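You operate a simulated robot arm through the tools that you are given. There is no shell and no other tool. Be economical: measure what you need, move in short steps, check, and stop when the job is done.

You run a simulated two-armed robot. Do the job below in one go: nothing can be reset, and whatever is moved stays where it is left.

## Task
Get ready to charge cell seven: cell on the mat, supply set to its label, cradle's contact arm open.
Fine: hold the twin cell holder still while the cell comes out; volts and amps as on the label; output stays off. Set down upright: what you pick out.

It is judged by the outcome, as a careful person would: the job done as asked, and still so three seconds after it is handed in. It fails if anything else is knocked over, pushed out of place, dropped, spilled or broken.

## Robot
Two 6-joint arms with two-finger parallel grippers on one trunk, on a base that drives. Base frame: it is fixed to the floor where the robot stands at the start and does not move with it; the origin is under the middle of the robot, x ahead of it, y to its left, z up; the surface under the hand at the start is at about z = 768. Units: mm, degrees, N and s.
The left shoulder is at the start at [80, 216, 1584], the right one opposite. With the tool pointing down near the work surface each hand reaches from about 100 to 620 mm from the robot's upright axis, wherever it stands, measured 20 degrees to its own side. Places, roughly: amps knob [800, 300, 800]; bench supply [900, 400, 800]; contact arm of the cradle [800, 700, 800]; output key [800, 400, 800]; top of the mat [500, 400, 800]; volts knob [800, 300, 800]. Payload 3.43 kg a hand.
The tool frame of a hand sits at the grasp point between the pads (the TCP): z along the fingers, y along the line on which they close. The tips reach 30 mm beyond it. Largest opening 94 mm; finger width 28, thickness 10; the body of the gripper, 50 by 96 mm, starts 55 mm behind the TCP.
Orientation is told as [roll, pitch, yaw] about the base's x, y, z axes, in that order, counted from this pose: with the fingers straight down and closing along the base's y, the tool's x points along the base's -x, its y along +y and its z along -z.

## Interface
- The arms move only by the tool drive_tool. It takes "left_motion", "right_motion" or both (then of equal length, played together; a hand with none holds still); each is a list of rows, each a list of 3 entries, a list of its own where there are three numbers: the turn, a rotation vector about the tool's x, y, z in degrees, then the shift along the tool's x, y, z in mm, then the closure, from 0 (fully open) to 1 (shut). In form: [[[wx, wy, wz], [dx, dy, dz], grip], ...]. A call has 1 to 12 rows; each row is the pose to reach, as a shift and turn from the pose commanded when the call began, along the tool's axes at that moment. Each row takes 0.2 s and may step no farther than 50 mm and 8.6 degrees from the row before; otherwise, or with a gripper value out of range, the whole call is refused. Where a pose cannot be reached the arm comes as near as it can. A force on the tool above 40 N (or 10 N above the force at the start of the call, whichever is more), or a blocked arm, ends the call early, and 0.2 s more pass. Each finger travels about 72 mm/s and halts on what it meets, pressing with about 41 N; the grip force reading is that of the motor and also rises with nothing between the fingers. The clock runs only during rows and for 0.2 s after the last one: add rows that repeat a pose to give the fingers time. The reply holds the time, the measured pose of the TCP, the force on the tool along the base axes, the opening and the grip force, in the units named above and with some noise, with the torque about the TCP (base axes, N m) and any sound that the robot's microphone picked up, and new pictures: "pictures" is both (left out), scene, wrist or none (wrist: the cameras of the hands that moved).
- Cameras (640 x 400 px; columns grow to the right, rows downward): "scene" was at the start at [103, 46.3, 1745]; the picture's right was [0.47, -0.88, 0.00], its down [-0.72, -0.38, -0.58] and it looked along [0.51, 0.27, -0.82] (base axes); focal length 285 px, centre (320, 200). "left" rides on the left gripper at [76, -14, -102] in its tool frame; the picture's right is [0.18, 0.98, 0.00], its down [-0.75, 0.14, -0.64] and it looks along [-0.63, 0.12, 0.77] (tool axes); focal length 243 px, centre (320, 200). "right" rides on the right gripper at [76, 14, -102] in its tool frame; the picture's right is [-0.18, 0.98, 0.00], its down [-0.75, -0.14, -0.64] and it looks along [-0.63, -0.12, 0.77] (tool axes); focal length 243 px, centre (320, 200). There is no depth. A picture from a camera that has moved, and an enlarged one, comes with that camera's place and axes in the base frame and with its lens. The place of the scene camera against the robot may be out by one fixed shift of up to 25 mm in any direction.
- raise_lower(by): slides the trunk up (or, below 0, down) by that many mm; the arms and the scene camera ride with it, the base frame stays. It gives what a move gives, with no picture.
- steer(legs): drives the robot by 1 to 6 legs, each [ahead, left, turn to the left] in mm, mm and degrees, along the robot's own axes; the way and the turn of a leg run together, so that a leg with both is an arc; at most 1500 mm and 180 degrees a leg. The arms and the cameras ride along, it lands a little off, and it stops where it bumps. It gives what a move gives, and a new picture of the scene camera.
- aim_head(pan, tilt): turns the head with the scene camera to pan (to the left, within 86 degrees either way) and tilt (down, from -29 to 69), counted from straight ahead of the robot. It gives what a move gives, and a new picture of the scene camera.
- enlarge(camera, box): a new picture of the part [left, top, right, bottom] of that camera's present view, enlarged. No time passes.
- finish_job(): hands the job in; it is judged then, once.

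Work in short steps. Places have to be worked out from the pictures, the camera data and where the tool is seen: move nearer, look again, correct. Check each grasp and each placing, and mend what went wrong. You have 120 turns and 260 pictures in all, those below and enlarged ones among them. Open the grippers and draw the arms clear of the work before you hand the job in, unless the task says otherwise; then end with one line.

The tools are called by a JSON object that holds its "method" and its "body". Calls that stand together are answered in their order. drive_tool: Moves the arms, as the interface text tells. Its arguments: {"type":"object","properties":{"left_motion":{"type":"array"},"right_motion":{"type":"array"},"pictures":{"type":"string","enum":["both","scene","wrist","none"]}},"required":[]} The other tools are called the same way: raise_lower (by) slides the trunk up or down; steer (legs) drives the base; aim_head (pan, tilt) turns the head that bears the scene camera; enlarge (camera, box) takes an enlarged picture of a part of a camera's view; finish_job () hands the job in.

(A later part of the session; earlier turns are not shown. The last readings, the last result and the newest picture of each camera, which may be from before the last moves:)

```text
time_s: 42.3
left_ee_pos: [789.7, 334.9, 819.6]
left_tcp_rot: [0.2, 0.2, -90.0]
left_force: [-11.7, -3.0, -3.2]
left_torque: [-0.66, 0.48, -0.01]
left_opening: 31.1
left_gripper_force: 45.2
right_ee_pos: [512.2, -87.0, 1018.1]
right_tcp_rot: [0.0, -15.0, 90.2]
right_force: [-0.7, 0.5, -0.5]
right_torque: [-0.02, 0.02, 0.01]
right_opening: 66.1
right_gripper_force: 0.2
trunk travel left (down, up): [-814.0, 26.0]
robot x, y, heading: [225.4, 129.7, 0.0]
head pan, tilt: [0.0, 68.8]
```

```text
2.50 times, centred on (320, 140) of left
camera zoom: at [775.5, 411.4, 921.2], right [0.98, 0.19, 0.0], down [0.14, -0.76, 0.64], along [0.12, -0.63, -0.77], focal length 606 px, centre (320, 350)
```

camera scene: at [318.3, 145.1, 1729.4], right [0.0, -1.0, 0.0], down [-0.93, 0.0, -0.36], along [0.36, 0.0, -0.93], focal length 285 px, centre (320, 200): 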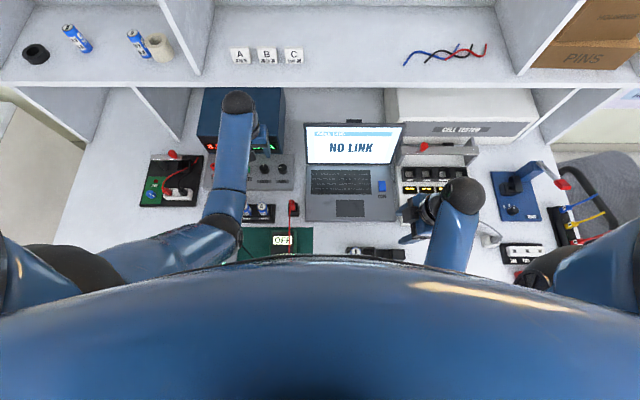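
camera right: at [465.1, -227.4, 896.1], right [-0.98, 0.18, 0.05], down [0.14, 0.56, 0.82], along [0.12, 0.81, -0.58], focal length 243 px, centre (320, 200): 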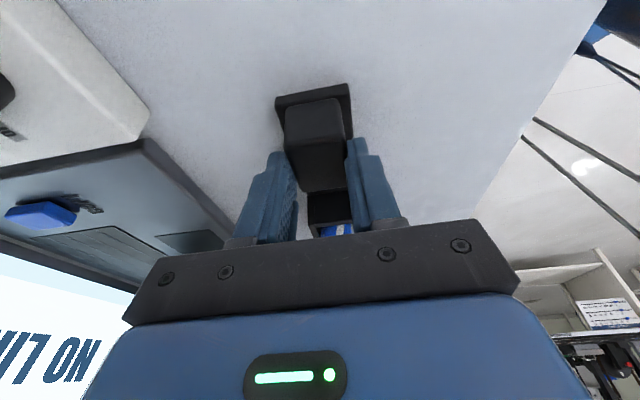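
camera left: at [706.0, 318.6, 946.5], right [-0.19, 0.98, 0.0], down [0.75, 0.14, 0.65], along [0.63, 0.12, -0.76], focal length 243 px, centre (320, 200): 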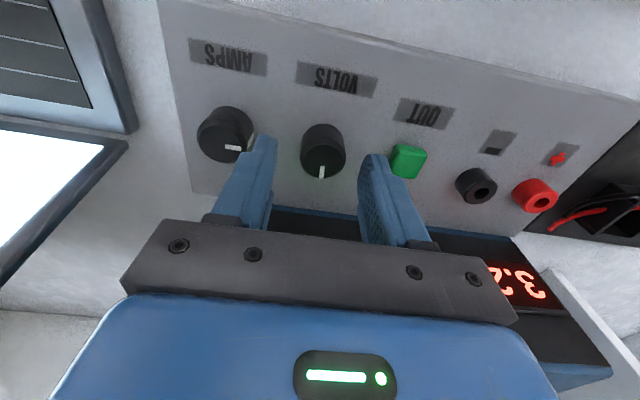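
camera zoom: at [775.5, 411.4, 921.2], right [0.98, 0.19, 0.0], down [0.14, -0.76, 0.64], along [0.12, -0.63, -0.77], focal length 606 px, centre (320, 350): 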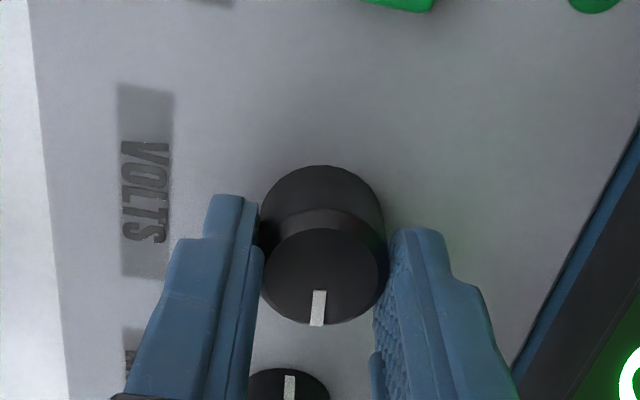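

4.1 V shown. I release the knob and lift straight up.

{"method": "drive_tool", "body": {"left_motion": [[[0, 0, 0], [0, 0, 0], 0.6], [[0, 0, 0], [0, 0, 0], 0.5], [[0, 0, 0], [0, 0, 0], 0.5], [[0, 0, 0], [0, 0, -25], 0.5], [[0, 0, 0], [0, 0, -60], 0.5], [[0, 0, 0], [0, 0, -60], 0.5]], "pictures": "wrist"}}

{"method": "enlarge", "body": {"camera": "scene", "box": [190, 120, 310, 200]}}

```text
time_s: 43.7
left_ee_pos: [792.3, 335.5, 880.0]
left_tcp_rot: [0.3, 0.2, -89.8]
left_force: [-0.6, 0.0, 0.0]
left_torque: [0.0, 0.01, 0.03]
left_opening: 47.0
left_gripper_force: 0.1
right_ee_pos: [513.7, -86.7, 1017.2]
right_tcp_rot: [0.0, -15.0, 90.2]
right_force: [0.3, 0.2, -0.2]
right_torque: [0.0, -0.01, -0.02]
right_opening: 65.6
right_gripper_force: 0.0
trunk travel left (down, up): [-814.0, 26.0]
robot x, y, heading: [220.9, 131.8, 0.1]
head pan, tilt: [0.0, 68.8]
camera left: at [776.4, 411.4, 980.6], right [0.98, 0.19, 0.01], down [0.14, -0.76, 0.64], along [0.12, -0.63, -0.77], focal length 243 px, centre (320, 200)
```

left: 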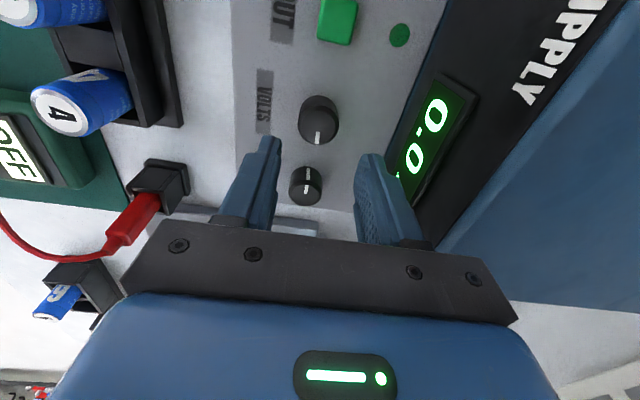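

```text
5.00 times, centred on (250, 160) of scene
camera zoom: at [318.6, 144.9, 1729.4], right [0.0, -1.0, 0.0], down [-0.93, 0.0, -0.36], along [0.36, 0.0, -0.93], focal length 1424 px, centre (670, 400)
```

zoom: 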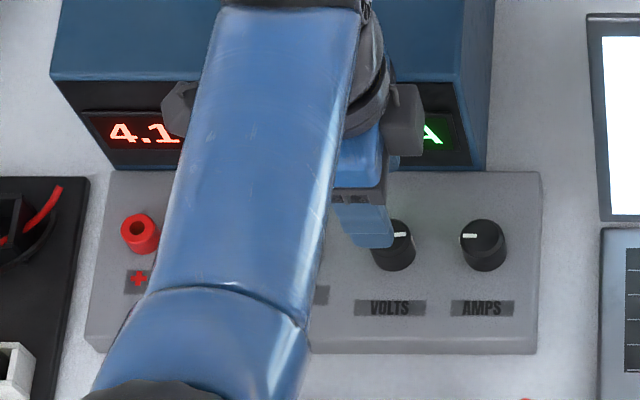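

Volts stays 4.1. Next the amps knob at about (790, 272): I move over it while turning the hand back to yaw 0, then to +60° for more clockwise travel.

{"method": "drive_tool", "body": {"left_motion": [[[0, 0, -8.2], [-6, 0, -5], 0.5], [[0, 0, -16.4], [-12, 0, -10], 0.5], [[0, 0, -24.6], [-18, 0, -15], 0.5], [[0, 0, -32.8], [-24, 0, -20], 0.5], [[0, 0, -41], [-30, 0, -20], 0.5], [[0, 0, -49.2], [-36, 0, -20], 0.5], [[0, 0, -57.4], [-42, 0, -20], 0.5], [[0, 0, -65.6], [-48, 0, -20], 0.5], [[0, 0, -73.8], [-54, 0, -20], 0.5], [[0, 0, -82], [-60, 0, -20], 0.5], [[0, 0, -90], [-64, 0, -20], 0.5], [[0, 0, -90], [-64, 0, -20], 0.5]], "pictures": "none"}}

{"method": "drive_tool", "body": {"left_motion": [[[0, 0, -8.5], [0, 0, 0], 0.5], [[0, 0, -17], [0, 0, 0], 0.5], [[0, 0, -25.5], [0, 0, 0], 0.5], [[0, 0, -34], [0, 0, 0], 0.5], [[0, 0, -42.5], [0, 0, 0], 0.5], [[0, 0, -51], [0, 0, 0], 0.5], [[0, 0, -59.5], [0, 0, 0], 0.5], [[0, 0, -68], [0, 0, 0], 0.5], [[0, 0, -75], [0, 0, 0], 0.5], [[0, 0, -75], [0, 0, 0], 0.5]]}}

```text
time_s: 46.3
left_ee_pos: [791.2, 270.7, 899.0]
left_tcp_rot: [0.2, -0.2, 0.3]
left_force: [-0.3, 0.3, 0.4]
left_torque: [0.02, 0.0, 0.03]
left_opening: 46.9
left_gripper_force: 0.0
right_ee_pos: [514.0, -86.5, 1016.9]
right_tcp_rot: [-0.1, -15.0, 90.2]
right_force: [-1.5, 0.3, 0.4]
right_torque: [-0.03, 0.04, 0.0]
right_opening: 65.7
right_gripper_force: 0.0
trunk travel left (down, up): [-814.0, 26.0]
robot x, y, heading: [222.9, 133.5, 0.2]
head pan, tilt: [0.0, 68.8]
```

```text
time_s: 48.5
left_ee_pos: [792.1, 273.8, 900.3]
left_tcp_rot: [-0.1, -0.2, 75.3]
left_force: [-0.9, -0.6, 0.5]
left_torque: [-0.04, 0.01, 0.02]
left_opening: 47.1
left_gripper_force: 0.1
right_ee_pos: [513.5, -85.3, 1016.7]
right_tcp_rot: [0.0, -15.0, 90.2]
right_force: [0.0, -1.0, -0.6]
right_torque: [-0.04, -0.01, 0.0]
right_opening: 65.9
right_gripper_force: 0.0
trunk travel left (down, up): [-814.0, 26.0]
robot x, y, heading: [226.0, 130.6, -0.1]
head pan, tilt: [0.0, 68.8]
camera scene: at [318.3, 145.0, 1729.4], right [0.0, -1.0, 0.0], down [-0.93, 0.0, -0.36], along [0.36, 0.0, -0.93], focal length 285 px, centre (320, 200)
camera left: at [785.7, 195.1, 1000.8], right [-1.0, 0.07, -0.01], down [0.05, 0.76, 0.65], along [0.05, 0.64, -0.76], focal length 243 px, centre (320, 200)
```

scene: 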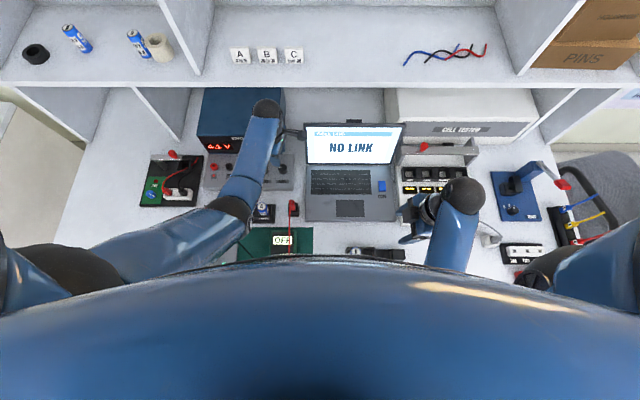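
left: 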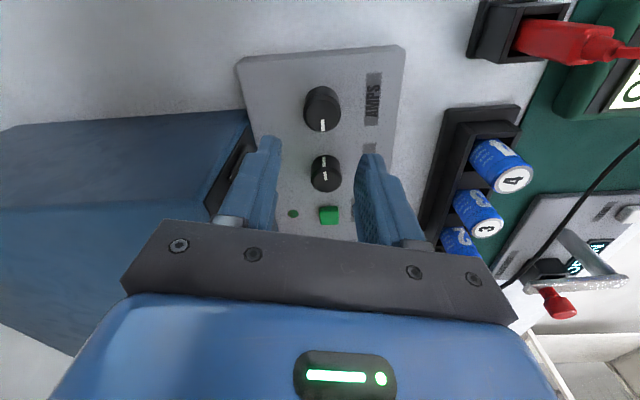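

The amps knob is directly below (≈790, 273). I descend to z ≈ 826 and view.

{"method": "drive_tool", "body": {"left_motion": [[[0, 0, 0], [0, 1, 30], 0.5], [[0, 0, 0], [1, 1, 55], 0.5], [[0, 0, 0], [1, 1, 74], 0.5], [[0, 0, 0], [1, 1, 74], 0.5]], "pictures": "none"}}

{"method": "enlarge", "body": {"camera": "left", "box": [220, 60, 420, 220]}}

{"method": "enlarge", "body": {"camera": "scene", "box": [190, 110, 350, 210]}}

```text
time_s: 49.5
left_ee_pos: [790.7, 275.2, 825.9]
left_tcp_rot: [-0.3, -0.3, 75.2]
left_force: [0.5, 0.1, 0.1]
left_torque: [0.02, -0.01, 0.03]
left_opening: 47.1
left_gripper_force: 0.0
right_ee_pos: [514.3, -86.4, 1018.4]
right_tcp_rot: [0.0, -14.9, 90.2]
right_force: [0.4, 0.0, 0.4]
right_torque: [-0.01, 0.01, 0.03]
right_opening: 65.7
right_gripper_force: 0.1
trunk travel left (down, up): [-814.0, 26.0]
robot x, y, heading: [221.8, 133.8, 0.3]
head pan, tilt: [0.0, 68.8]
```

```text
2.50 times, centred on (320, 140) of left
camera zoom: at [785.2, 197.3, 926.6], right [-1.0, 0.07, -0.01], down [0.05, 0.76, 0.65], along [0.05, 0.64, -0.76], focal length 606 px, centre (320, 350)
```

zoom: 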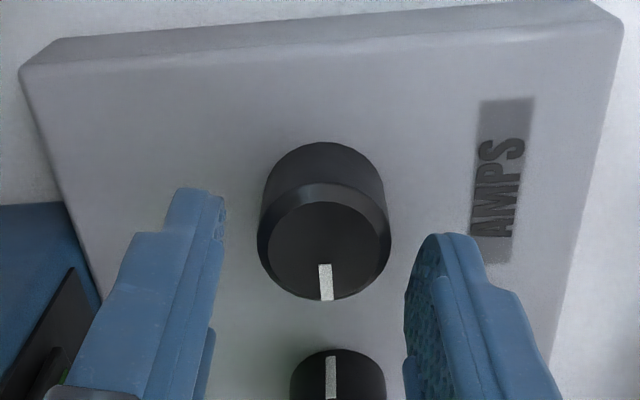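

```text
4.00 times, centred on (270, 160) of scene
camera zoom: at [318.1, 145.0, 1729.4], right [0.0, -1.0, 0.0], down [-0.93, 0.0, -0.36], along [0.36, 0.0, -0.93], focal length 1139 px, centre (520, 360)
```

zoom: 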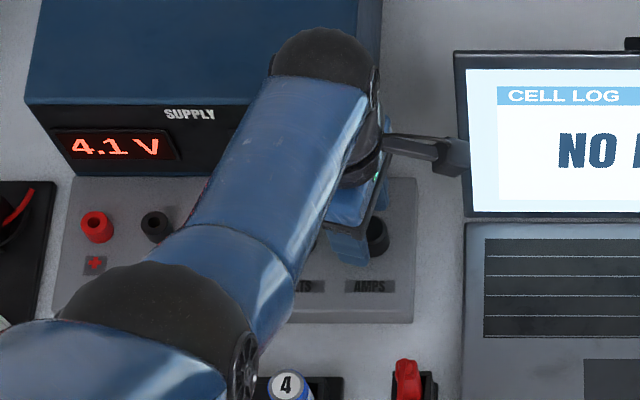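

Knob centre is ~4 mm toward −y of the tool. I shift, lower 6 mm and close.

{"method": "drive_tool", "body": {"left_motion": [[[0, 0, 0], [4, 0, 3], 0.5], [[0, 0, 0], [4, 0, 6], 0.5], [[0, 0, 0], [4, 0, 6], 0.6], [[0, 0, 0], [4, 0, 6], 0.7], [[0, 0, 0], [4, 0, 6], 0.75], [[0, 0, 0], [4, 0, 6], 0.78]], "pictures": "none"}}

{"method": "enlarge", "body": {"camera": "left", "box": [220, 60, 420, 220]}}

```text
time_s: 50.9
left_ee_pos: [789.5, 270.0, 821.0]
left_tcp_rot: [-0.3, -0.3, 75.1]
left_force: [1.7, -1.5, 0.4]
left_torque: [-0.17, -0.02, 0.01]
left_opening: 31.2
left_gripper_force: 45.2
right_ee_pos: [514.3, -86.9, 1017.5]
right_tcp_rot: [0.0, -15.0, 90.2]
right_force: [-0.4, -1.0, -0.4]
right_torque: [0.0, 0.02, 0.02]
right_opening: 66.0
right_gripper_force: 0.0
trunk travel left (down, up): [-814.0, 26.0]
robot x, y, heading: [226.1, 133.2, 0.1]
head pan, tilt: [0.0, 68.8]
```

```text
2.50 times, centred on (320, 140) of left
camera zoom: at [783.8, 192.1, 921.2], right [-1.0, 0.07, -0.01], down [0.05, 0.76, 0.64], along [0.05, 0.64, -0.76], focal length 606 px, centre (320, 350)
```

zoom: 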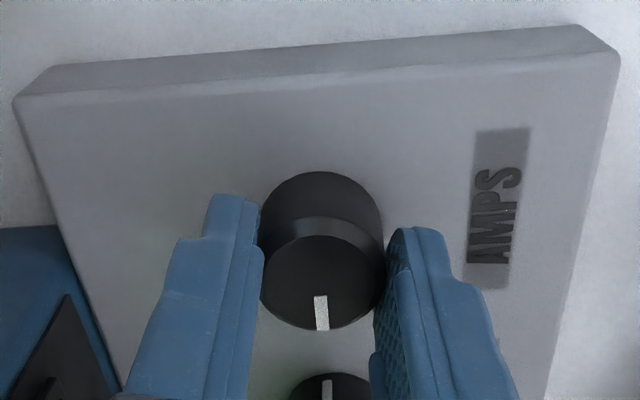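

Gripped. I turn 41° clockwise and look for the amps reading.

{"method": "drive_tool", "body": {"left_motion": [[[0, 0, 8.3], [0, 0, 0], 0.78], [[0, 0, 16.6], [0, 0, 0], 0.78], [[0, 0, 25], [0, 0, 0], 0.78], [[0, 0, 33], [0, 0, 0], 0.78], [[0, 0, 41], [0, 0, 0], 0.78], [[0, 0, 41], [0, 0, 0], 0.78]]}}

{"method": "enlarge", "body": {"camera": "scene", "box": [190, 110, 350, 210]}}

```text
time_s: 52.3
left_ee_pos: [788.3, 271.1, 819.8]
left_tcp_rot: [0.0, -0.4, 34.2]
left_force: [4.7, 16.0, 9.2]
left_torque: [0.38, 0.3, 0.0]
left_opening: 31.1
left_gripper_force: 45.0
right_ee_pos: [513.0, -84.9, 1017.8]
right_tcp_rot: [-0.2, -14.9, 90.2]
right_force: [-0.2, -0.6, -0.4]
right_torque: [-0.03, 0.01, 0.02]
right_opening: 66.1
right_gripper_force: 0.1
trunk travel left (down, up): [-814.0, 26.0]
robot x, y, heading: [223.5, 132.1, 0.1]
head pan, tilt: [0.0, 68.8]
camera scene: at [317.9, 148.0, 1729.5], right [0.0, -1.0, 0.0], down [-0.93, 0.0, -0.36], along [0.36, 0.0, -0.93], focal length 285 px, centre (320, 200)
camera left: at [734.1, 214.9, 921.0], right [-0.7, 0.71, 0.0], down [0.54, 0.54, 0.65], along [0.46, 0.46, -0.76], focal length 243 px, centre (320, 200)
```

scene: 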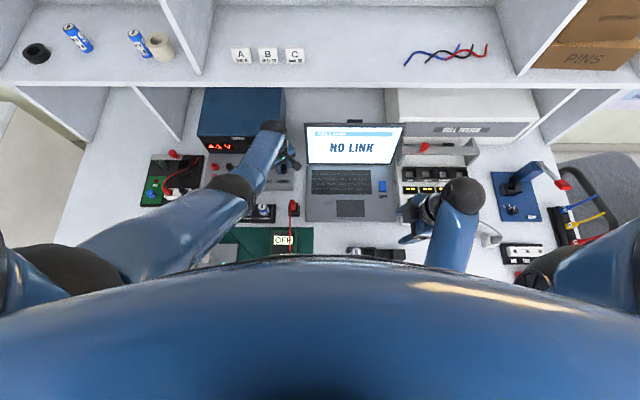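
left: 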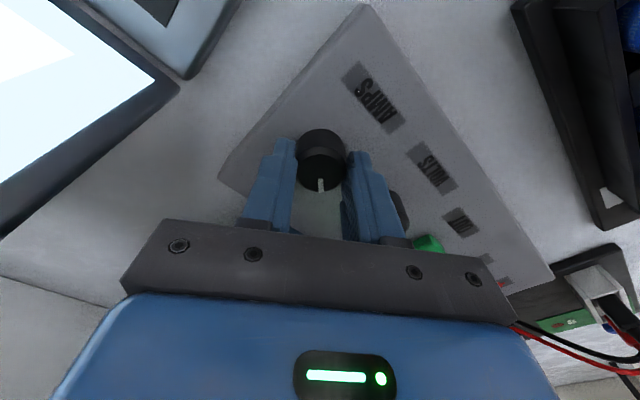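

```text
4.00 times, centred on (270, 160) of scene
camera zoom: at [317.9, 148.0, 1729.5], right [0.0, -1.0, 0.0], down [-0.93, 0.0, -0.36], along [0.36, 0.0, -0.93], focal length 1139 px, centre (520, 360)
```

zoom: 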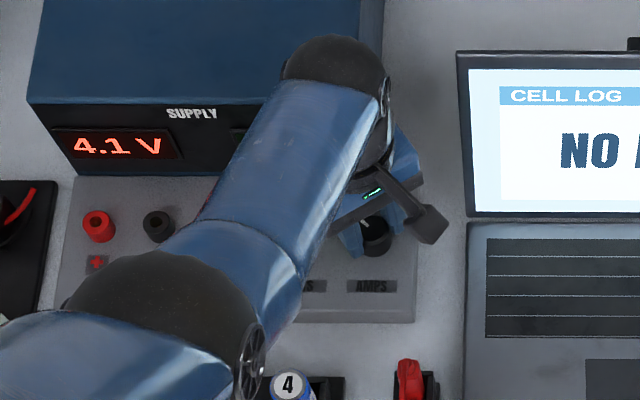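

The knob follows. I ease the side force (+1.5 mm in y) and turn another 41°, to yaw ≈ −7.

{"method": "drive_tool", "body": {"left_motion": [[[0, 0, 4], [-0.8, 1.2, 0], 0.78], [[0, 0, 12], [-0.8, 1.2, 0], 0.78], [[0, 0, 20], [-0.8, 1.2, 0], 0.78], [[0, 0, 28], [-0.8, 1.2, 0], 0.78], [[0, 0, 36], [-0.8, 1.2, 0], 0.78], [[0, 0, 41], [-0.8, 1.2, 0], 0.78], [[0, 0, 41], [-0.8, 1.2, 0], 0.78]], "pictures": "wrist"}}

{"method": "enlarge", "body": {"camera": "scene", "box": [190, 110, 350, 210]}}

```text
time_s: 53.9
left_ee_pos: [789.4, 270.4, 820.6]
left_tcp_rot: [0.2, -0.3, -6.9]
left_force: [1.5, 11.7, 12.3]
left_torque: [0.24, 0.42, -0.02]
left_opening: 31.2
left_gripper_force: 44.9
right_ee_pos: [512.2, -85.1, 1017.4]
right_tcp_rot: [-0.1, -14.9, 90.3]
right_force: [-0.9, -0.1, 0.7]
right_torque: [0.0, 0.0, 0.0]
right_opening: 65.8
right_gripper_force: 0.0
trunk travel left (down, up): [-814.0, 26.0]
robot x, y, heading: [222.8, 131.5, 0.5]
head pan, tilt: [0.0, 68.8]
camera left: at [711.7, 264.8, 921.0], right [-0.07, 1.0, 0.0], down [0.76, 0.05, 0.65], along [0.64, 0.04, -0.76], focal length 243 px, centre (320, 200)
```

left: 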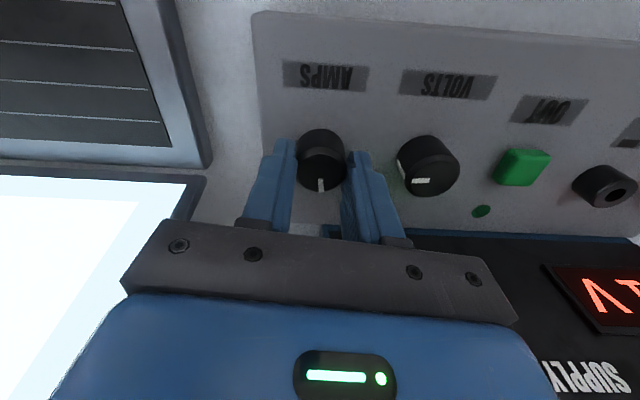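

```text
4.00 times, centred on (270, 160) of scene
camera zoom: at [316.7, 146.8, 1729.6], right [0.0, -1.0, 0.0], down [-0.93, 0.0, -0.36], along [0.36, 0.0, -0.93], focal length 1139 px, centre (520, 360)
```

zoom: 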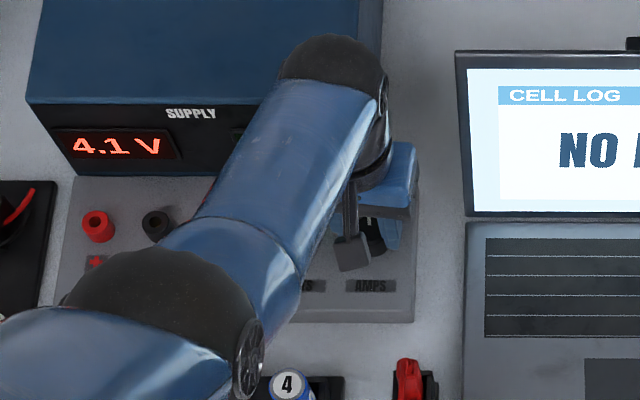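

The amps display is hidden here; I turn 41° more, which should bring the wrist camera to see it.

{"method": "drive_tool", "body": {"left_motion": [[[0, 0, 8], [0, 1, 0], 0.78], [[0, 0, 16], [0, 1, 0], 0.78], [[0, 0, 24], [0, 1, 0], 0.78], [[0, 0, 32], [0, 1, 0], 0.78], [[0, 0, 41], [0, 1, 0], 0.78], [[0, 0, 41], [0, 1, 0], 0.78]], "pictures": "wrist"}}

```text
refused: row 5 steps farther than a row can; nothing moved
```

{"method": "drive_tool", "body": {"left_motion": [[[0, 0, 8], [0, 1, 0], 0.78], [[0, 0, 16], [0, 1, 0], 0.78], [[0, 0, 24], [0, 1, 0], 0.78], [[0, 0, 32], [0, 1, 0], 0.78], [[0, 0, 40], [0, 1, 0], 0.78], [[0, 0, 40], [0, 1, 0], 0.78]], "pictures": "wrist"}}

```text
time_s: 55.3
left_ee_pos: [789.3, 270.3, 820.2]
left_tcp_rot: [0.4, -0.1, -46.8]
left_force: [2.2, 4.8, 7.0]
left_torque: [-0.7, -0.95, 0.01]
left_opening: 31.3
left_gripper_force: 45.3
right_ee_pos: [512.2, -85.8, 1016.8]
right_tcp_rot: [-0.1, -14.9, 90.3]
right_force: [-0.1, 0.1, -0.5]
right_torque: [0.02, 0.02, 0.0]
right_opening: 65.9
right_gripper_force: 0.1
trunk travel left (down, up): [-814.0, 26.0]
robot x, y, heading: [225.6, 132.2, 0.4]
head pan, tilt: [0.0, 68.8]
camera left: at [726.6, 316.0, 921.1], right [0.59, 0.81, 0.01], down [0.61, -0.46, 0.64], along [0.52, -0.38, -0.76], focal length 243 px, centre (320, 200)
```

left: 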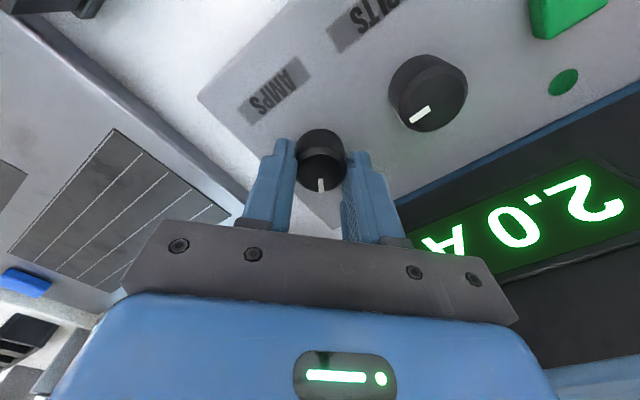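

It reads 2.0 A. I release and lift away.

{"method": "drive_tool", "body": {"left_motion": [[[0, 0, 0], [0, 0, 0], 0.6], [[0, 0, 0], [0, 0, 0], 0.5], [[0, 0, 0], [0, 0, 0], 0.5], [[0, 0, 0], [0, 0, -25], 0.5], [[0, 0, 0], [0, 0, -60], 0.5], [[0, 0, 0], [0, 0, -105], 0.5], [[0, 0, 0], [0, 0, -150], 0.5]]}}

{"method": "enlarge", "body": {"camera": "scene", "box": [190, 110, 350, 210]}}

```text
time_s: 56.9
left_ee_pos: [790.2, 273.1, 972.4]
left_tcp_rot: [0.3, 0.0, -46.8]
left_force: [0.8, -0.3, -0.5]
left_torque: [-0.02, 0.02, 0.01]
left_opening: 46.9
left_gripper_force: 0.1
right_ee_pos: [513.5, -85.4, 1016.5]
right_tcp_rot: [0.0, -14.9, 90.2]
right_force: [-0.4, 0.6, 0.2]
right_torque: [0.0, -0.02, 0.0]
right_opening: 65.9
right_gripper_force: 0.1
trunk travel left (down, up): [-814.0, 26.0]
robot x, y, heading: [224.3, 135.8, 0.4]
head pan, tilt: [0.0, 68.8]
camera scene: at [318.4, 144.7, 1729.3], right [0.0, -1.0, 0.0], down [-0.93, 0.0, -0.36], along [0.36, 0.0, -0.93], focal length 285 px, centre (320, 200)
camera left: at [726.4, 318.9, 1073.5], right [0.59, 0.81, 0.01], down [0.62, -0.45, 0.64], along [0.52, -0.38, -0.77], focal length 243 px, centre (320, 200)
```

scene: 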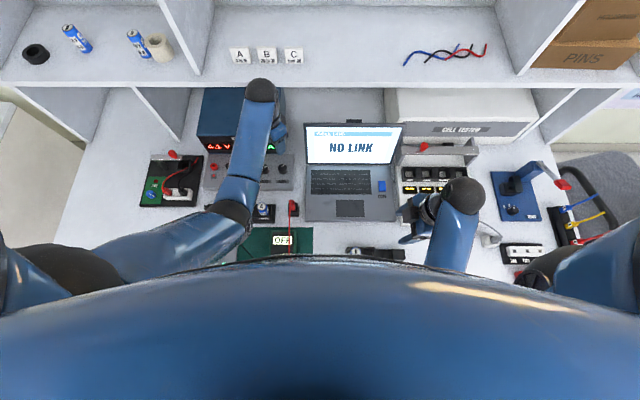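
left: 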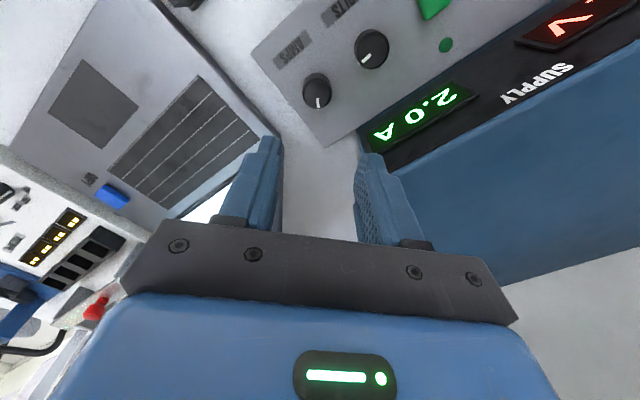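

```text
4.00 times, centred on (270, 160) of scene
camera zoom: at [318.4, 144.7, 1729.3], right [0.0, -1.0, 0.0], down [-0.93, 0.0, -0.36], along [0.36, 0.0, -0.93], focal length 1139 px, centre (520, 360)
```

zoom: 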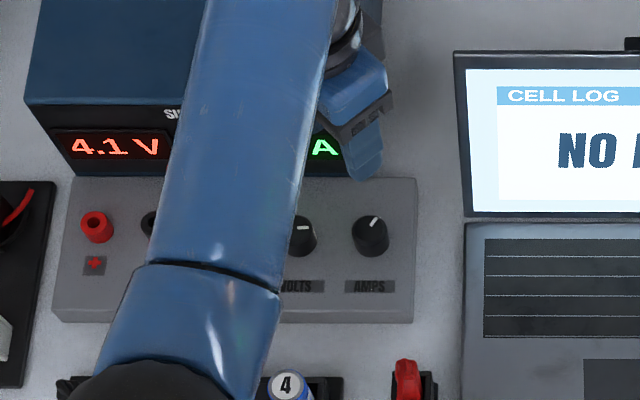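

Supply shows 4.1 V and 2.0 A, output off. Now I look at the cradle closely.

{"method": "enlarge", "body": {"camera": "scene", "box": [130, 140, 220, 215]}}

```text
5.33 times, centred on (175, 178) of scene
camera zoom: at [318.4, 144.7, 1729.3], right [0.0, -1.0, 0.0], down [-0.93, 0.0, -0.36], along [0.36, 0.0, -0.93], focal length 1519 px, centre (1093, 320)
```

zoom: 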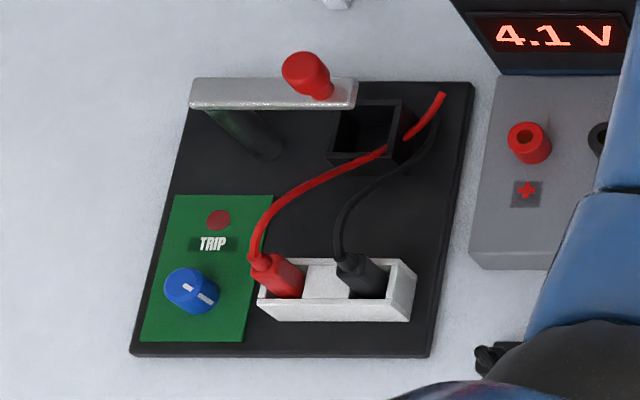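

The cradle arm is a horizontal bar on a post near (805, 716), its knob (≈813, 652) over the well: closed, it must swing about the post. First I draw the left hand back to yaw 0 before driving left.

{"method": "drive_tool", "body": {"left_motion": [[[0, 0, -8], [33, -21, -6], 0.5], [[0, 0, -16], [66, -43, -12], 0.5], [[0, 0, -24], [99, -64, -18], 0.7], [[0, 0, -32], [132, -86, -24], 0.9], [[0, 0, -40], [165, -107, -29], 1], [[0, 0, -47], [198, -129, -33], 1], [[0, 0, -47], [198, -129, -33], 1]], "pictures": "none"}}

{"method": "steer", "body": {"legs": [[0, 200, 0]]}}

```text
time_s: 58.5
left_ee_pos: [559.3, 325.3, 1000.6]
left_tcp_rot: [0.2, -0.2, 0.3]
left_force: [0.0, 0.4, -0.6]
left_torque: [0.01, -0.02, 0.0]
left_opening: 0.0
left_gripper_force: 32.7
right_ee_pos: [513.9, -86.2, 1016.3]
right_tcp_rot: [0.0, -15.0, 90.2]
right_force: [0.8, -0.7, 0.2]
right_torque: [0.0, 0.03, 0.01]
right_opening: 65.8
right_gripper_force: 0.1
trunk travel left (down, up): [-814.0, 26.0]
robot x, y, heading: [224.4, 132.0, 0.2]
head pan, tilt: [0.0, 68.8]
```

```text
time_s: 60.1
left_ee_pos: [559.3, 522.2, 1001.7]
left_tcp_rot: [0.5, -0.3, 0.3]
left_force: [0.5, -0.4, -0.2]
left_torque: [0.05, 0.01, 0.03]
left_opening: 0.0
left_gripper_force: 33.4
right_ee_pos: [512.8, 111.2, 1015.9]
right_tcp_rot: [0.0, -15.2, 90.2]
right_force: [-0.1, -0.6, -0.1]
right_torque: [0.07, -0.01, -0.02]
right_opening: 65.9
right_gripper_force: 0.1
trunk travel left (down, up): [-814.0, 26.0]
robot x, y, heading: [223.2, 334.3, 0.1]
head pan, tilt: [0.0, 68.8]
camera scene: at [317.5, 339.2, 1729.4], right [0.0, -1.0, 0.0], down [-0.93, 0.0, -0.36], along [0.36, 0.01, -0.93], focal length 285 px, centre (320, 200)
```

scene: 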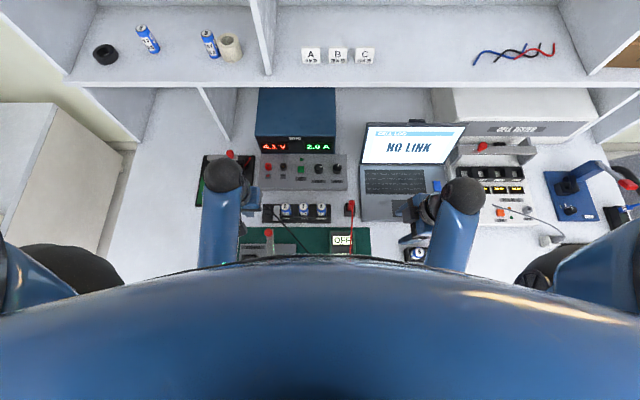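

Clear so far; 120 mm more to the left.

{"method": "steer", "body": {"legs": [[0, 120, 0]]}}

{"method": "enlarge", "body": {"camera": "scene", "box": [200, 130, 420, 260]}}

```text
time_s: 61.4
left_ee_pos: [558.6, 641.5, 1002.3]
left_tcp_rot: [0.6, -0.3, 0.1]
left_force: [-0.3, -0.2, -0.6]
left_torque: [0.02, -0.02, -0.02]
left_opening: 0.2
left_gripper_force: 32.8
right_ee_pos: [512.3, 229.9, 1016.1]
right_tcp_rot: [0.0, -15.2, 89.9]
right_force: [0.4, -0.8, -0.3]
right_torque: [-0.01, -0.04, 0.0]
right_opening: 65.6
right_gripper_force: 0.1
trunk travel left (down, up): [-814.0, 26.0]
robot x, y, heading: [223.9, 456.5, 0.4]
head pan, tilt: [0.0, 68.8]
camera scene: at [317.0, 458.1, 1729.4], right [0.0, -1.0, 0.0], down [-0.93, 0.0, -0.36], along [0.36, 0.01, -0.93], focal length 285 px, centre (320, 200)
```

scene: 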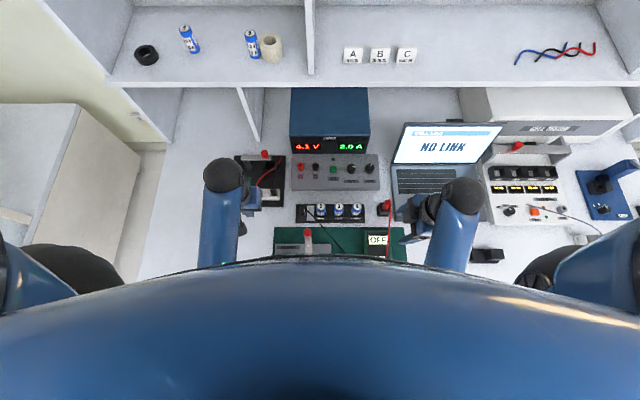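

```text
2.91 times, centred on (310, 195) of scene
camera zoom: at [317.0, 458.1, 1729.4], right [0.0, -1.0, 0.0], down [-0.93, 0.0, -0.36], along [0.36, 0.01, -0.93], focal length 829 px, centre (349, 214)
```

zoom: 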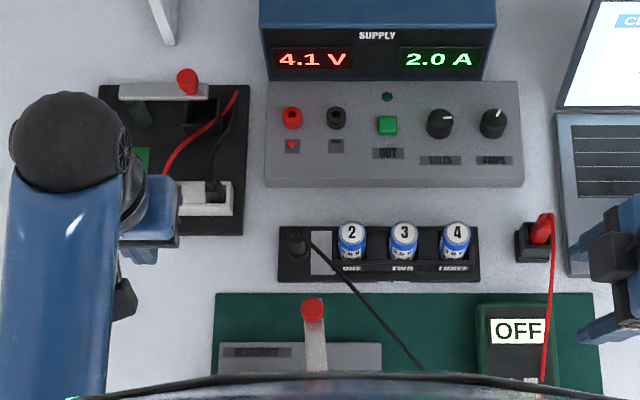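

Supply confirmed 4.1 V / 2.0 A with the lamp dark. I edge ahead 50 mm for reach.

{"method": "steer", "body": {"legs": [[50, 0, 0]]}}

```text
time_s: 62.2
left_ee_pos: [563.3, 646.1, 1004.3]
left_tcp_rot: [0.0, -0.8, 0.0]
left_force: [-0.6, 0.4, 0.1]
left_torque: [0.03, 0.01, 0.03]
left_opening: 0.2
left_gripper_force: 32.8
right_ee_pos: [517.6, 234.8, 1021.2]
right_tcp_rot: [-0.6, -14.9, 90.1]
right_force: [0.0, -0.7, -0.9]
right_torque: [0.02, 0.0, -0.02]
right_opening: 65.9
right_gripper_force: 0.2
trunk travel left (down, up): [-814.0, 26.0]
robot x, y, heading: [234.7, 454.2, -0.2]
head pan, tilt: [0.0, 68.8]
stopped in leg 1: the robot was blocked; the commanded pose is now the measured one
camera scene: at [315.7, 467.8, 1730.8], right [0.0, -1.0, 0.0], down [-0.93, 0.0, -0.37], along [0.37, 0.0, -0.93], focal length 285 px, centre (320, 200)
```

scene: 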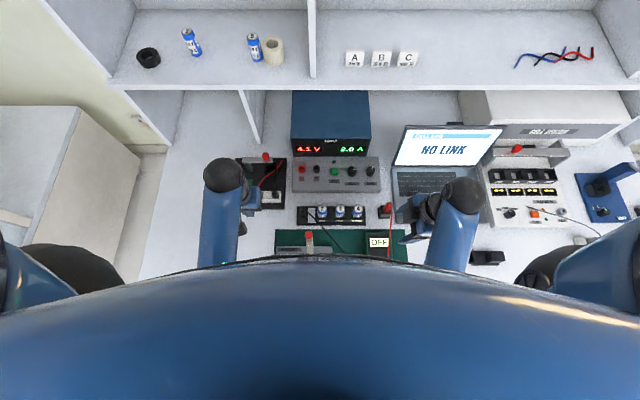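

Blocked at x 235; I back off 10 mm, then take the left hand toward the cradle knob to view it.

{"method": "steer", "body": {"legs": [[-10, 0, 0]]}}

{"method": "drive_tool", "body": {"left_motion": [[[0, 0, 0], [-40, 0, 6], 1], [[0, 0, 0], [-80, 0, 12], 1], [[0, 0, 0], [-120, 2, 25], 1], [[0, 0, 0], [-160, 4, 45], 1], [[0, 0, 0], [-200, 6, 65], 1], [[0, 0, 0], [-200, 6, 65], 1]]}}

```text
time_s: 63.0
left_ee_pos: [566.1, 645.4, 1000.7]
left_tcp_rot: [0.2, -0.4, -0.1]
left_force: [0.0, 0.0, 0.0]
left_torque: [0.02, -0.01, 0.01]
left_opening: 0.0
left_gripper_force: 33.1
right_ee_pos: [518.6, 233.5, 1017.4]
right_tcp_rot: [-0.1, -15.0, 89.9]
right_force: [-0.5, 0.2, -0.7]
right_torque: [0.0, -0.02, 0.02]
right_opening: 65.7
right_gripper_force: 0.1
trunk travel left (down, up): [-814.0, 26.0]
robot x, y, heading: [226.5, 449.1, -0.2]
head pan, tilt: [0.0, 68.8]
camera scene: at [324.5, 465.7, 1729.3], right [0.0, -1.0, 0.0], down [-0.93, 0.0, -0.36], along [0.36, 0.0, -0.93], focal length 285 px, centre (320, 200)
```

scene: 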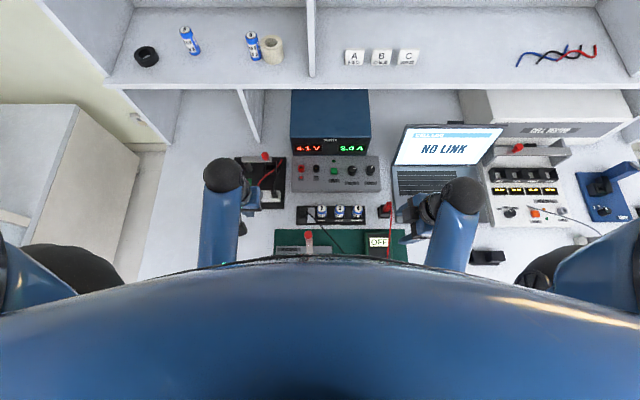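

```text
time_s: 64.4
left_ee_pos: [766.0, 649.6, 938.1]
left_tcp_rot: [0.2, -0.3, 0.0]
left_force: [0.2, 0.2, -0.5]
left_torque: [0.02, 0.0, -0.01]
left_opening: 0.0
left_gripper_force: 32.8
right_ee_pos: [518.8, 233.7, 1018.5]
right_tcp_rot: [-0.1, -15.0, 89.9]
right_force: [0.3, 0.2, -0.7]
right_torque: [-0.03, 0.03, 0.04]
right_opening: 65.4
right_gripper_force: 0.1
trunk travel left (down, up): [-814.0, 26.0]
robot x, y, heading: [226.8, 455.0, 0.2]
head pan, tilt: [0.0, 68.8]
camera scene: at [323.0, 466.1, 1729.5], right [0.0, -1.0, 0.0], down [-0.93, 0.0, -0.36], along [0.36, 0.0, -0.93], focal length 285 px, centre (320, 200)
camera left: at [689.3, 635.3, 1039.4], right [-0.18, 0.98, 0.0], down [0.75, 0.14, 0.65], along [0.64, 0.12, -0.76], focal length 243 px, centre (320, 200)
```

scene: 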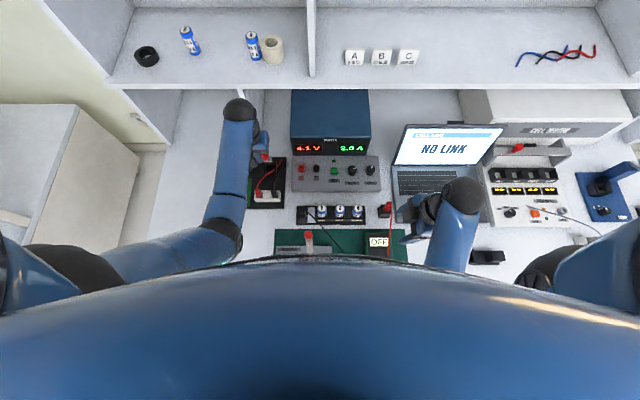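
left: 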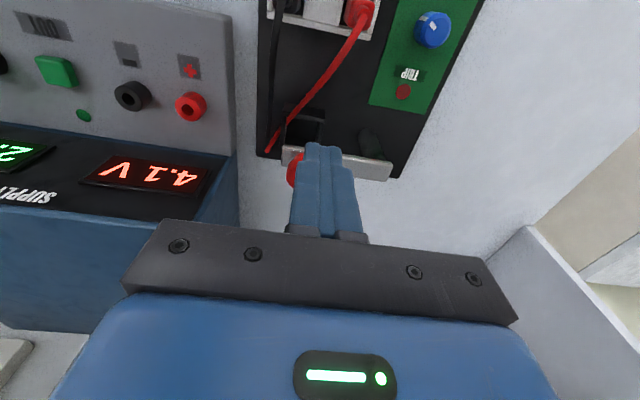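

{"method": "enlarge", "body": {"camera": "left", "box": [240, 0, 460, 210]}}

```text
1.90 times, centred on (350, 105) of left
camera zoom: at [689.3, 635.3, 1039.4], right [-0.18, 0.98, 0.0], down [0.75, 0.14, 0.65], along [0.64, 0.12, -0.76], focal length 462 px, centre (263, 381)
```

zoom: 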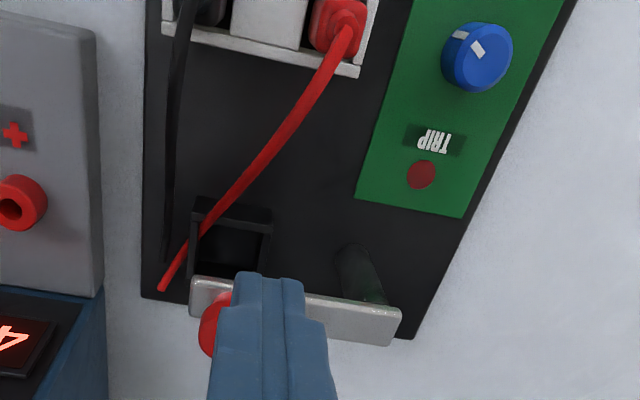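

Bar: post at (802, 713), far end y ≈ 621, bar z ≈ 831–838, knob near (810, 640) on top. The tester's similar arm opens toward the back, so I'll push the knob toward +x with closed fingers: first descend in front of it to tip z ≈ 848.

{"method": "drive_tool", "body": {"left_motion": [[[0, 0, 0], [4, -8, 20], 1], [[0, 0, 0], [4, -8, 40], 1], [[0, 0, 0], [4, -8, 60], 1], [[0, 0, 0], [4, -8, 60], 1]]}}

{"method": "enlarge", "body": {"camera": "scene", "box": [220, 120, 320, 215]}}

```text
time_s: 65.4
left_ee_pos: [762.9, 642.3, 878.1]
left_tcp_rot: [0.1, -0.3, 0.0]
left_force: [0.7, 0.0, -0.1]
left_torque: [-0.02, 0.01, -0.02]
left_opening: 0.0
left_gripper_force: 33.0
right_ee_pos: [519.4, 234.1, 1016.7]
right_tcp_rot: [-0.1, -15.0, 89.9]
right_force: [-0.5, -0.5, -1.5]
right_torque: [0.03, -0.01, -0.02]
right_opening: 66.1
right_gripper_force: 0.1
trunk travel left (down, up): [-814.0, 26.0]
robot x, y, heading: [227.3, 451.1, -0.2]
head pan, tilt: [0.0, 68.8]
camera scene: at [324.4, 466.1, 1729.4], right [0.0, -1.0, 0.0], down [-0.93, 0.0, -0.36], along [0.36, 0.0, -0.93], focal length 285 px, centre (320, 200)
camera left: at [686.6, 626.9, 978.0], right [-0.18, 0.98, 0.0], down [0.75, 0.14, 0.65], along [0.64, 0.12, -0.76], focal length 243 px, centre (320, 200)
```

scene: 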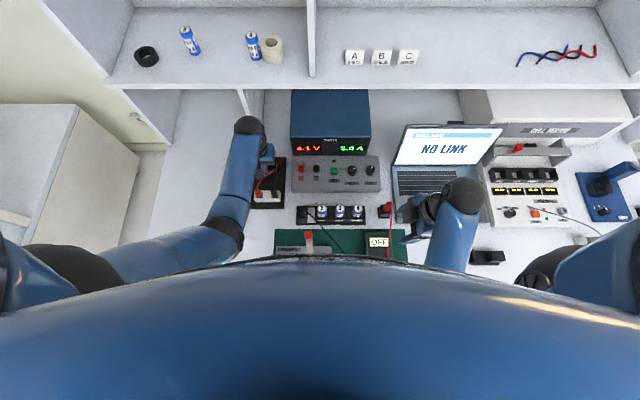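
left: 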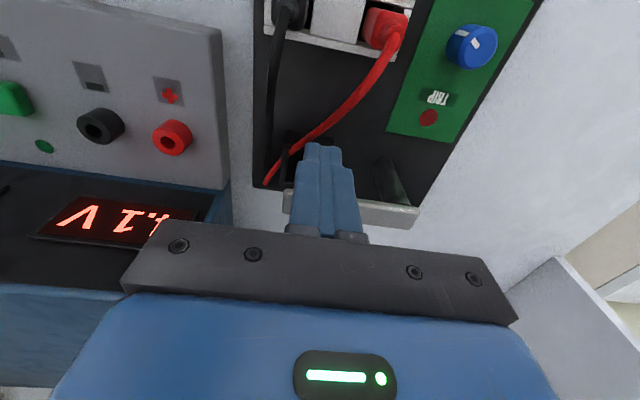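

```text
4.21 times, centred on (270, 168) of scene
camera zoom: at [324.4, 466.1, 1729.4], right [0.0, -1.0, 0.0], down [-0.93, 0.0, -0.36], along [0.36, 0.0, -0.93], focal length 1199 px, centre (530, 337)
```

zoom: 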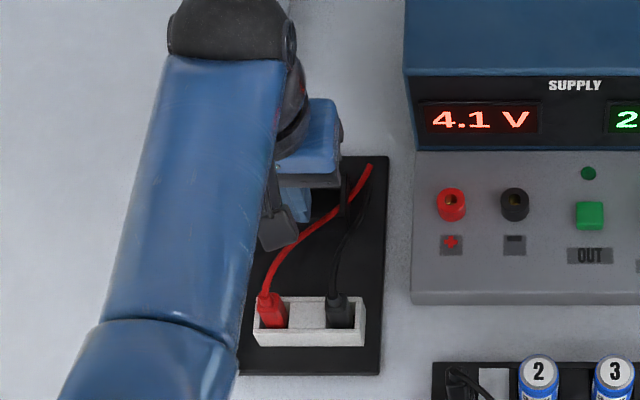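

In place in front of the knob. I push slowly in +x by 36 mm and watch the force.

{"method": "drive_tool", "body": {"left_motion": [[[0, 0, 0], [-8, 0, 0], 1], [[0, 0, 0], [-14, 0, 0], 1], [[0, 0, 0], [-19, 0, 0], 1], [[0, 0, 0], [-24, 0, 0], 1], [[0, 0, 0], [-28, 0, 0], 1], [[0, 0, 0], [-32, 0, 0], 1], [[0, 0, 0], [-36, 0, 0], 1]], "pictures": "wrist"}}

```text
time_s: 67.0
left_ee_pos: [798.9, 643.5, 878.8]
left_tcp_rot: [0.2, -0.3, 0.1]
left_force: [-0.2, 0.1, -0.3]
left_torque: [0.0, -0.02, 0.0]
left_opening: 0.0
left_gripper_force: 33.1
right_ee_pos: [519.4, 233.7, 1018.3]
right_tcp_rot: [-0.1, -14.9, 89.9]
right_force: [0.3, -0.1, 0.1]
right_torque: [0.03, 0.01, -0.02]
right_opening: 66.0
right_gripper_force: 0.0
trunk travel left (down, up): [-814.0, 26.0]
robot x, y, heading: [229.7, 453.7, 0.0]
head pan, tilt: [0.0, 68.8]
camera left: at [722.9, 628.7, 978.5], right [-0.18, 0.98, 0.0], down [0.75, 0.14, 0.65], along [0.64, 0.12, -0.76], focal length 243 px, centre (320, 200)
```

left: 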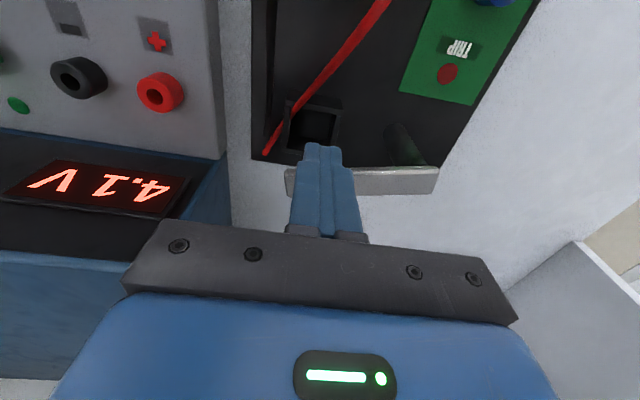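

No contact yet. I check from the scene camera where the knob is.

{"method": "enlarge", "body": {"camera": "scene", "box": [235, 120, 305, 185]}}

{"method": "enlarge", "body": {"camera": "left", "box": [240, 80, 460, 230]}}

```text
6.15 times, centred on (270, 152) of scene
camera zoom: at [324.3, 466.1, 1729.4], right [0.0, -1.0, 0.0], down [-0.93, 0.0, -0.36], along [0.36, 0.0, -0.93], focal length 1753 px, centre (628, 492)
```

zoom: 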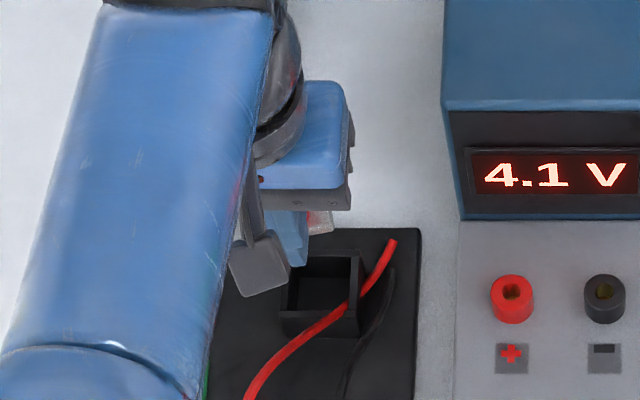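

```text
2.67 times, centred on (350, 155) of left
camera zoom: at [722.9, 628.7, 978.5], right [-0.18, 0.98, 0.0], down [0.75, 0.14, 0.65], along [0.64, 0.12, -0.76], focal length 647 px, centre (240, 320)
```

zoom: 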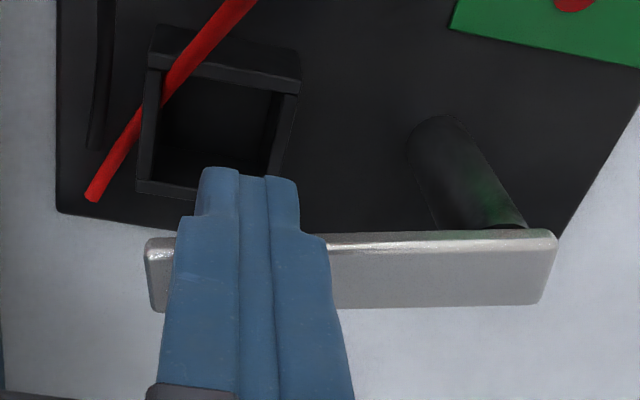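

The bar's top spans x ≈ 805–830, so the knob is a bit farther (x ≈ 820). I keep pushing 24 mm.

{"method": "drive_tool", "body": {"left_motion": [[[0, 0, 0], [-4, 0, 0], 1], [[0, 0, 0], [-8, 0, 0], 1], [[0, 0, 0], [-12, 0, 0], 1], [[0, 0, 0], [-16, 0, 0], 1], [[0, 0, 0], [-20, 0, 0], 1], [[0, 0, 0], [-24, 0, 0], 1]], "pictures": "wrist"}}

{"method": "enlarge", "body": {"camera": "left", "box": [240, 80, 460, 230]}}

```text
time_s: 68.4
left_ee_pos: [822.7, 643.1, 878.6]
left_tcp_rot: [0.2, -0.3, 0.0]
left_force: [-0.5, 0.5, -0.1]
left_torque: [0.02, -0.02, 0.0]
left_opening: 0.0
left_gripper_force: 33.6
right_ee_pos: [518.5, 234.7, 1019.0]
right_tcp_rot: [-0.1, -14.9, 89.9]
right_force: [-0.3, -0.1, 0.1]
right_torque: [0.0, -0.03, 0.02]
right_opening: 65.7
right_gripper_force: 0.0
trunk travel left (down, up): [-814.0, 26.0]
robot x, y, heading: [227.4, 455.1, 0.0]
head pan, tilt: [0.0, 68.8]
camera left: at [746.6, 628.5, 979.1], right [-0.18, 0.98, 0.0], down [0.75, 0.14, 0.65], along [0.64, 0.12, -0.76], focal length 243 px, centre (320, 200)
```

left: 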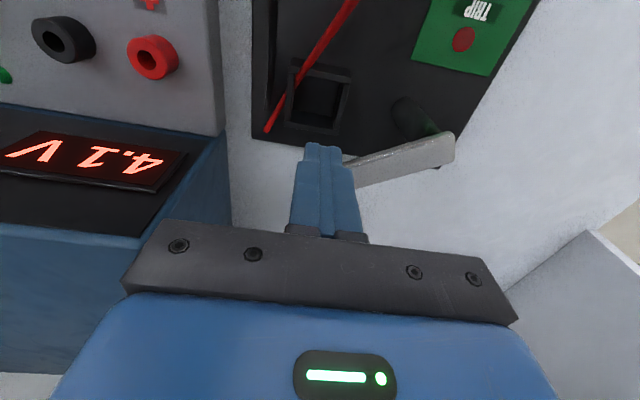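

```text
2.67 times, centred on (350, 155) of left
camera zoom: at [746.6, 628.5, 979.1], right [-0.18, 0.98, 0.0], down [0.75, 0.14, 0.65], along [0.64, 0.12, -0.76], focal length 647 px, centre (240, 320)
```

zoom: 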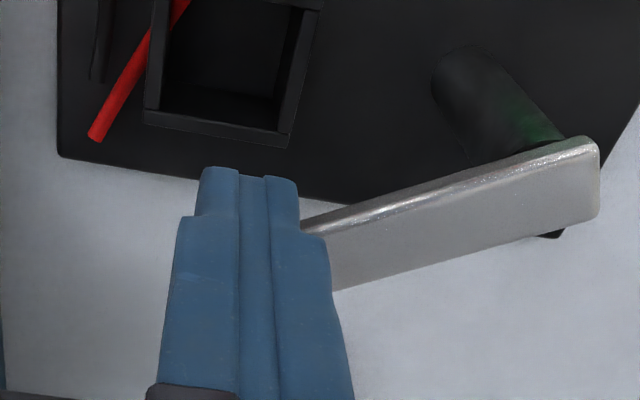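

The arm swings freely toward +x (about 28° now). To gain reach I tilt the tool forward 24° in place, which pushes a bit further too.

{"method": "drive_tool", "body": {"left_motion": [[[0, -8, 0], [0, 0, 1], 1], [[0, -16, 0], [0, 0, 2], 1], [[0, -24, 0], [0, 0, 3], 1], [[0, -24, 0], [0, 0, 3], 1]]}}

```text
time_s: 69.4
left_ee_pos: [823.6, 644.3, 874.1]
left_tcp_rot: [0.1, -24.6, -0.1]
left_force: [-0.1, -0.6, 0.8]
left_torque: [-0.02, 0.02, 0.04]
left_opening: 0.0
left_gripper_force: 33.2
right_ee_pos: [519.9, 234.2, 1017.3]
right_tcp_rot: [0.0, -15.0, 89.9]
right_force: [0.6, -0.3, -0.2]
right_torque: [-0.02, -0.01, 0.02]
right_opening: 65.8
right_gripper_force: 0.0
trunk travel left (down, up): [-814.0, 26.0]
robot x, y, heading: [228.6, 451.6, 0.0]
head pan, tilt: [0.0, 68.8]
camera scene: at [324.5, 466.1, 1729.4], right [0.0, -1.0, 0.0], down [-0.93, 0.0, -0.36], along [0.36, 0.0, -0.93], focal length 285 px, centre (320, 200)
camera left: at [712.8, 629.3, 934.9], right [-0.17, 0.98, -0.07], down [0.42, 0.14, 0.9], along [0.89, 0.12, -0.44], focal length 243 px, centre (320, 200)
```

scene: 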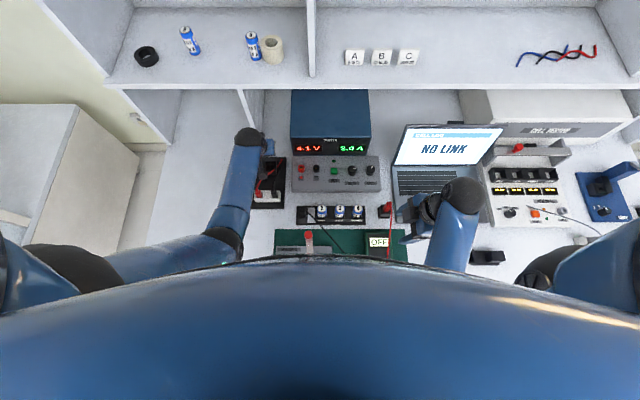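
left: 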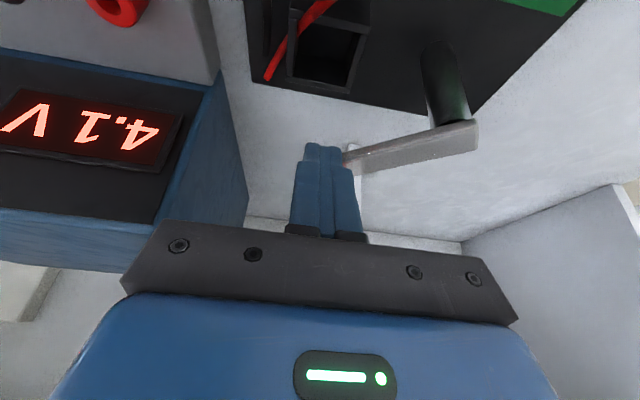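

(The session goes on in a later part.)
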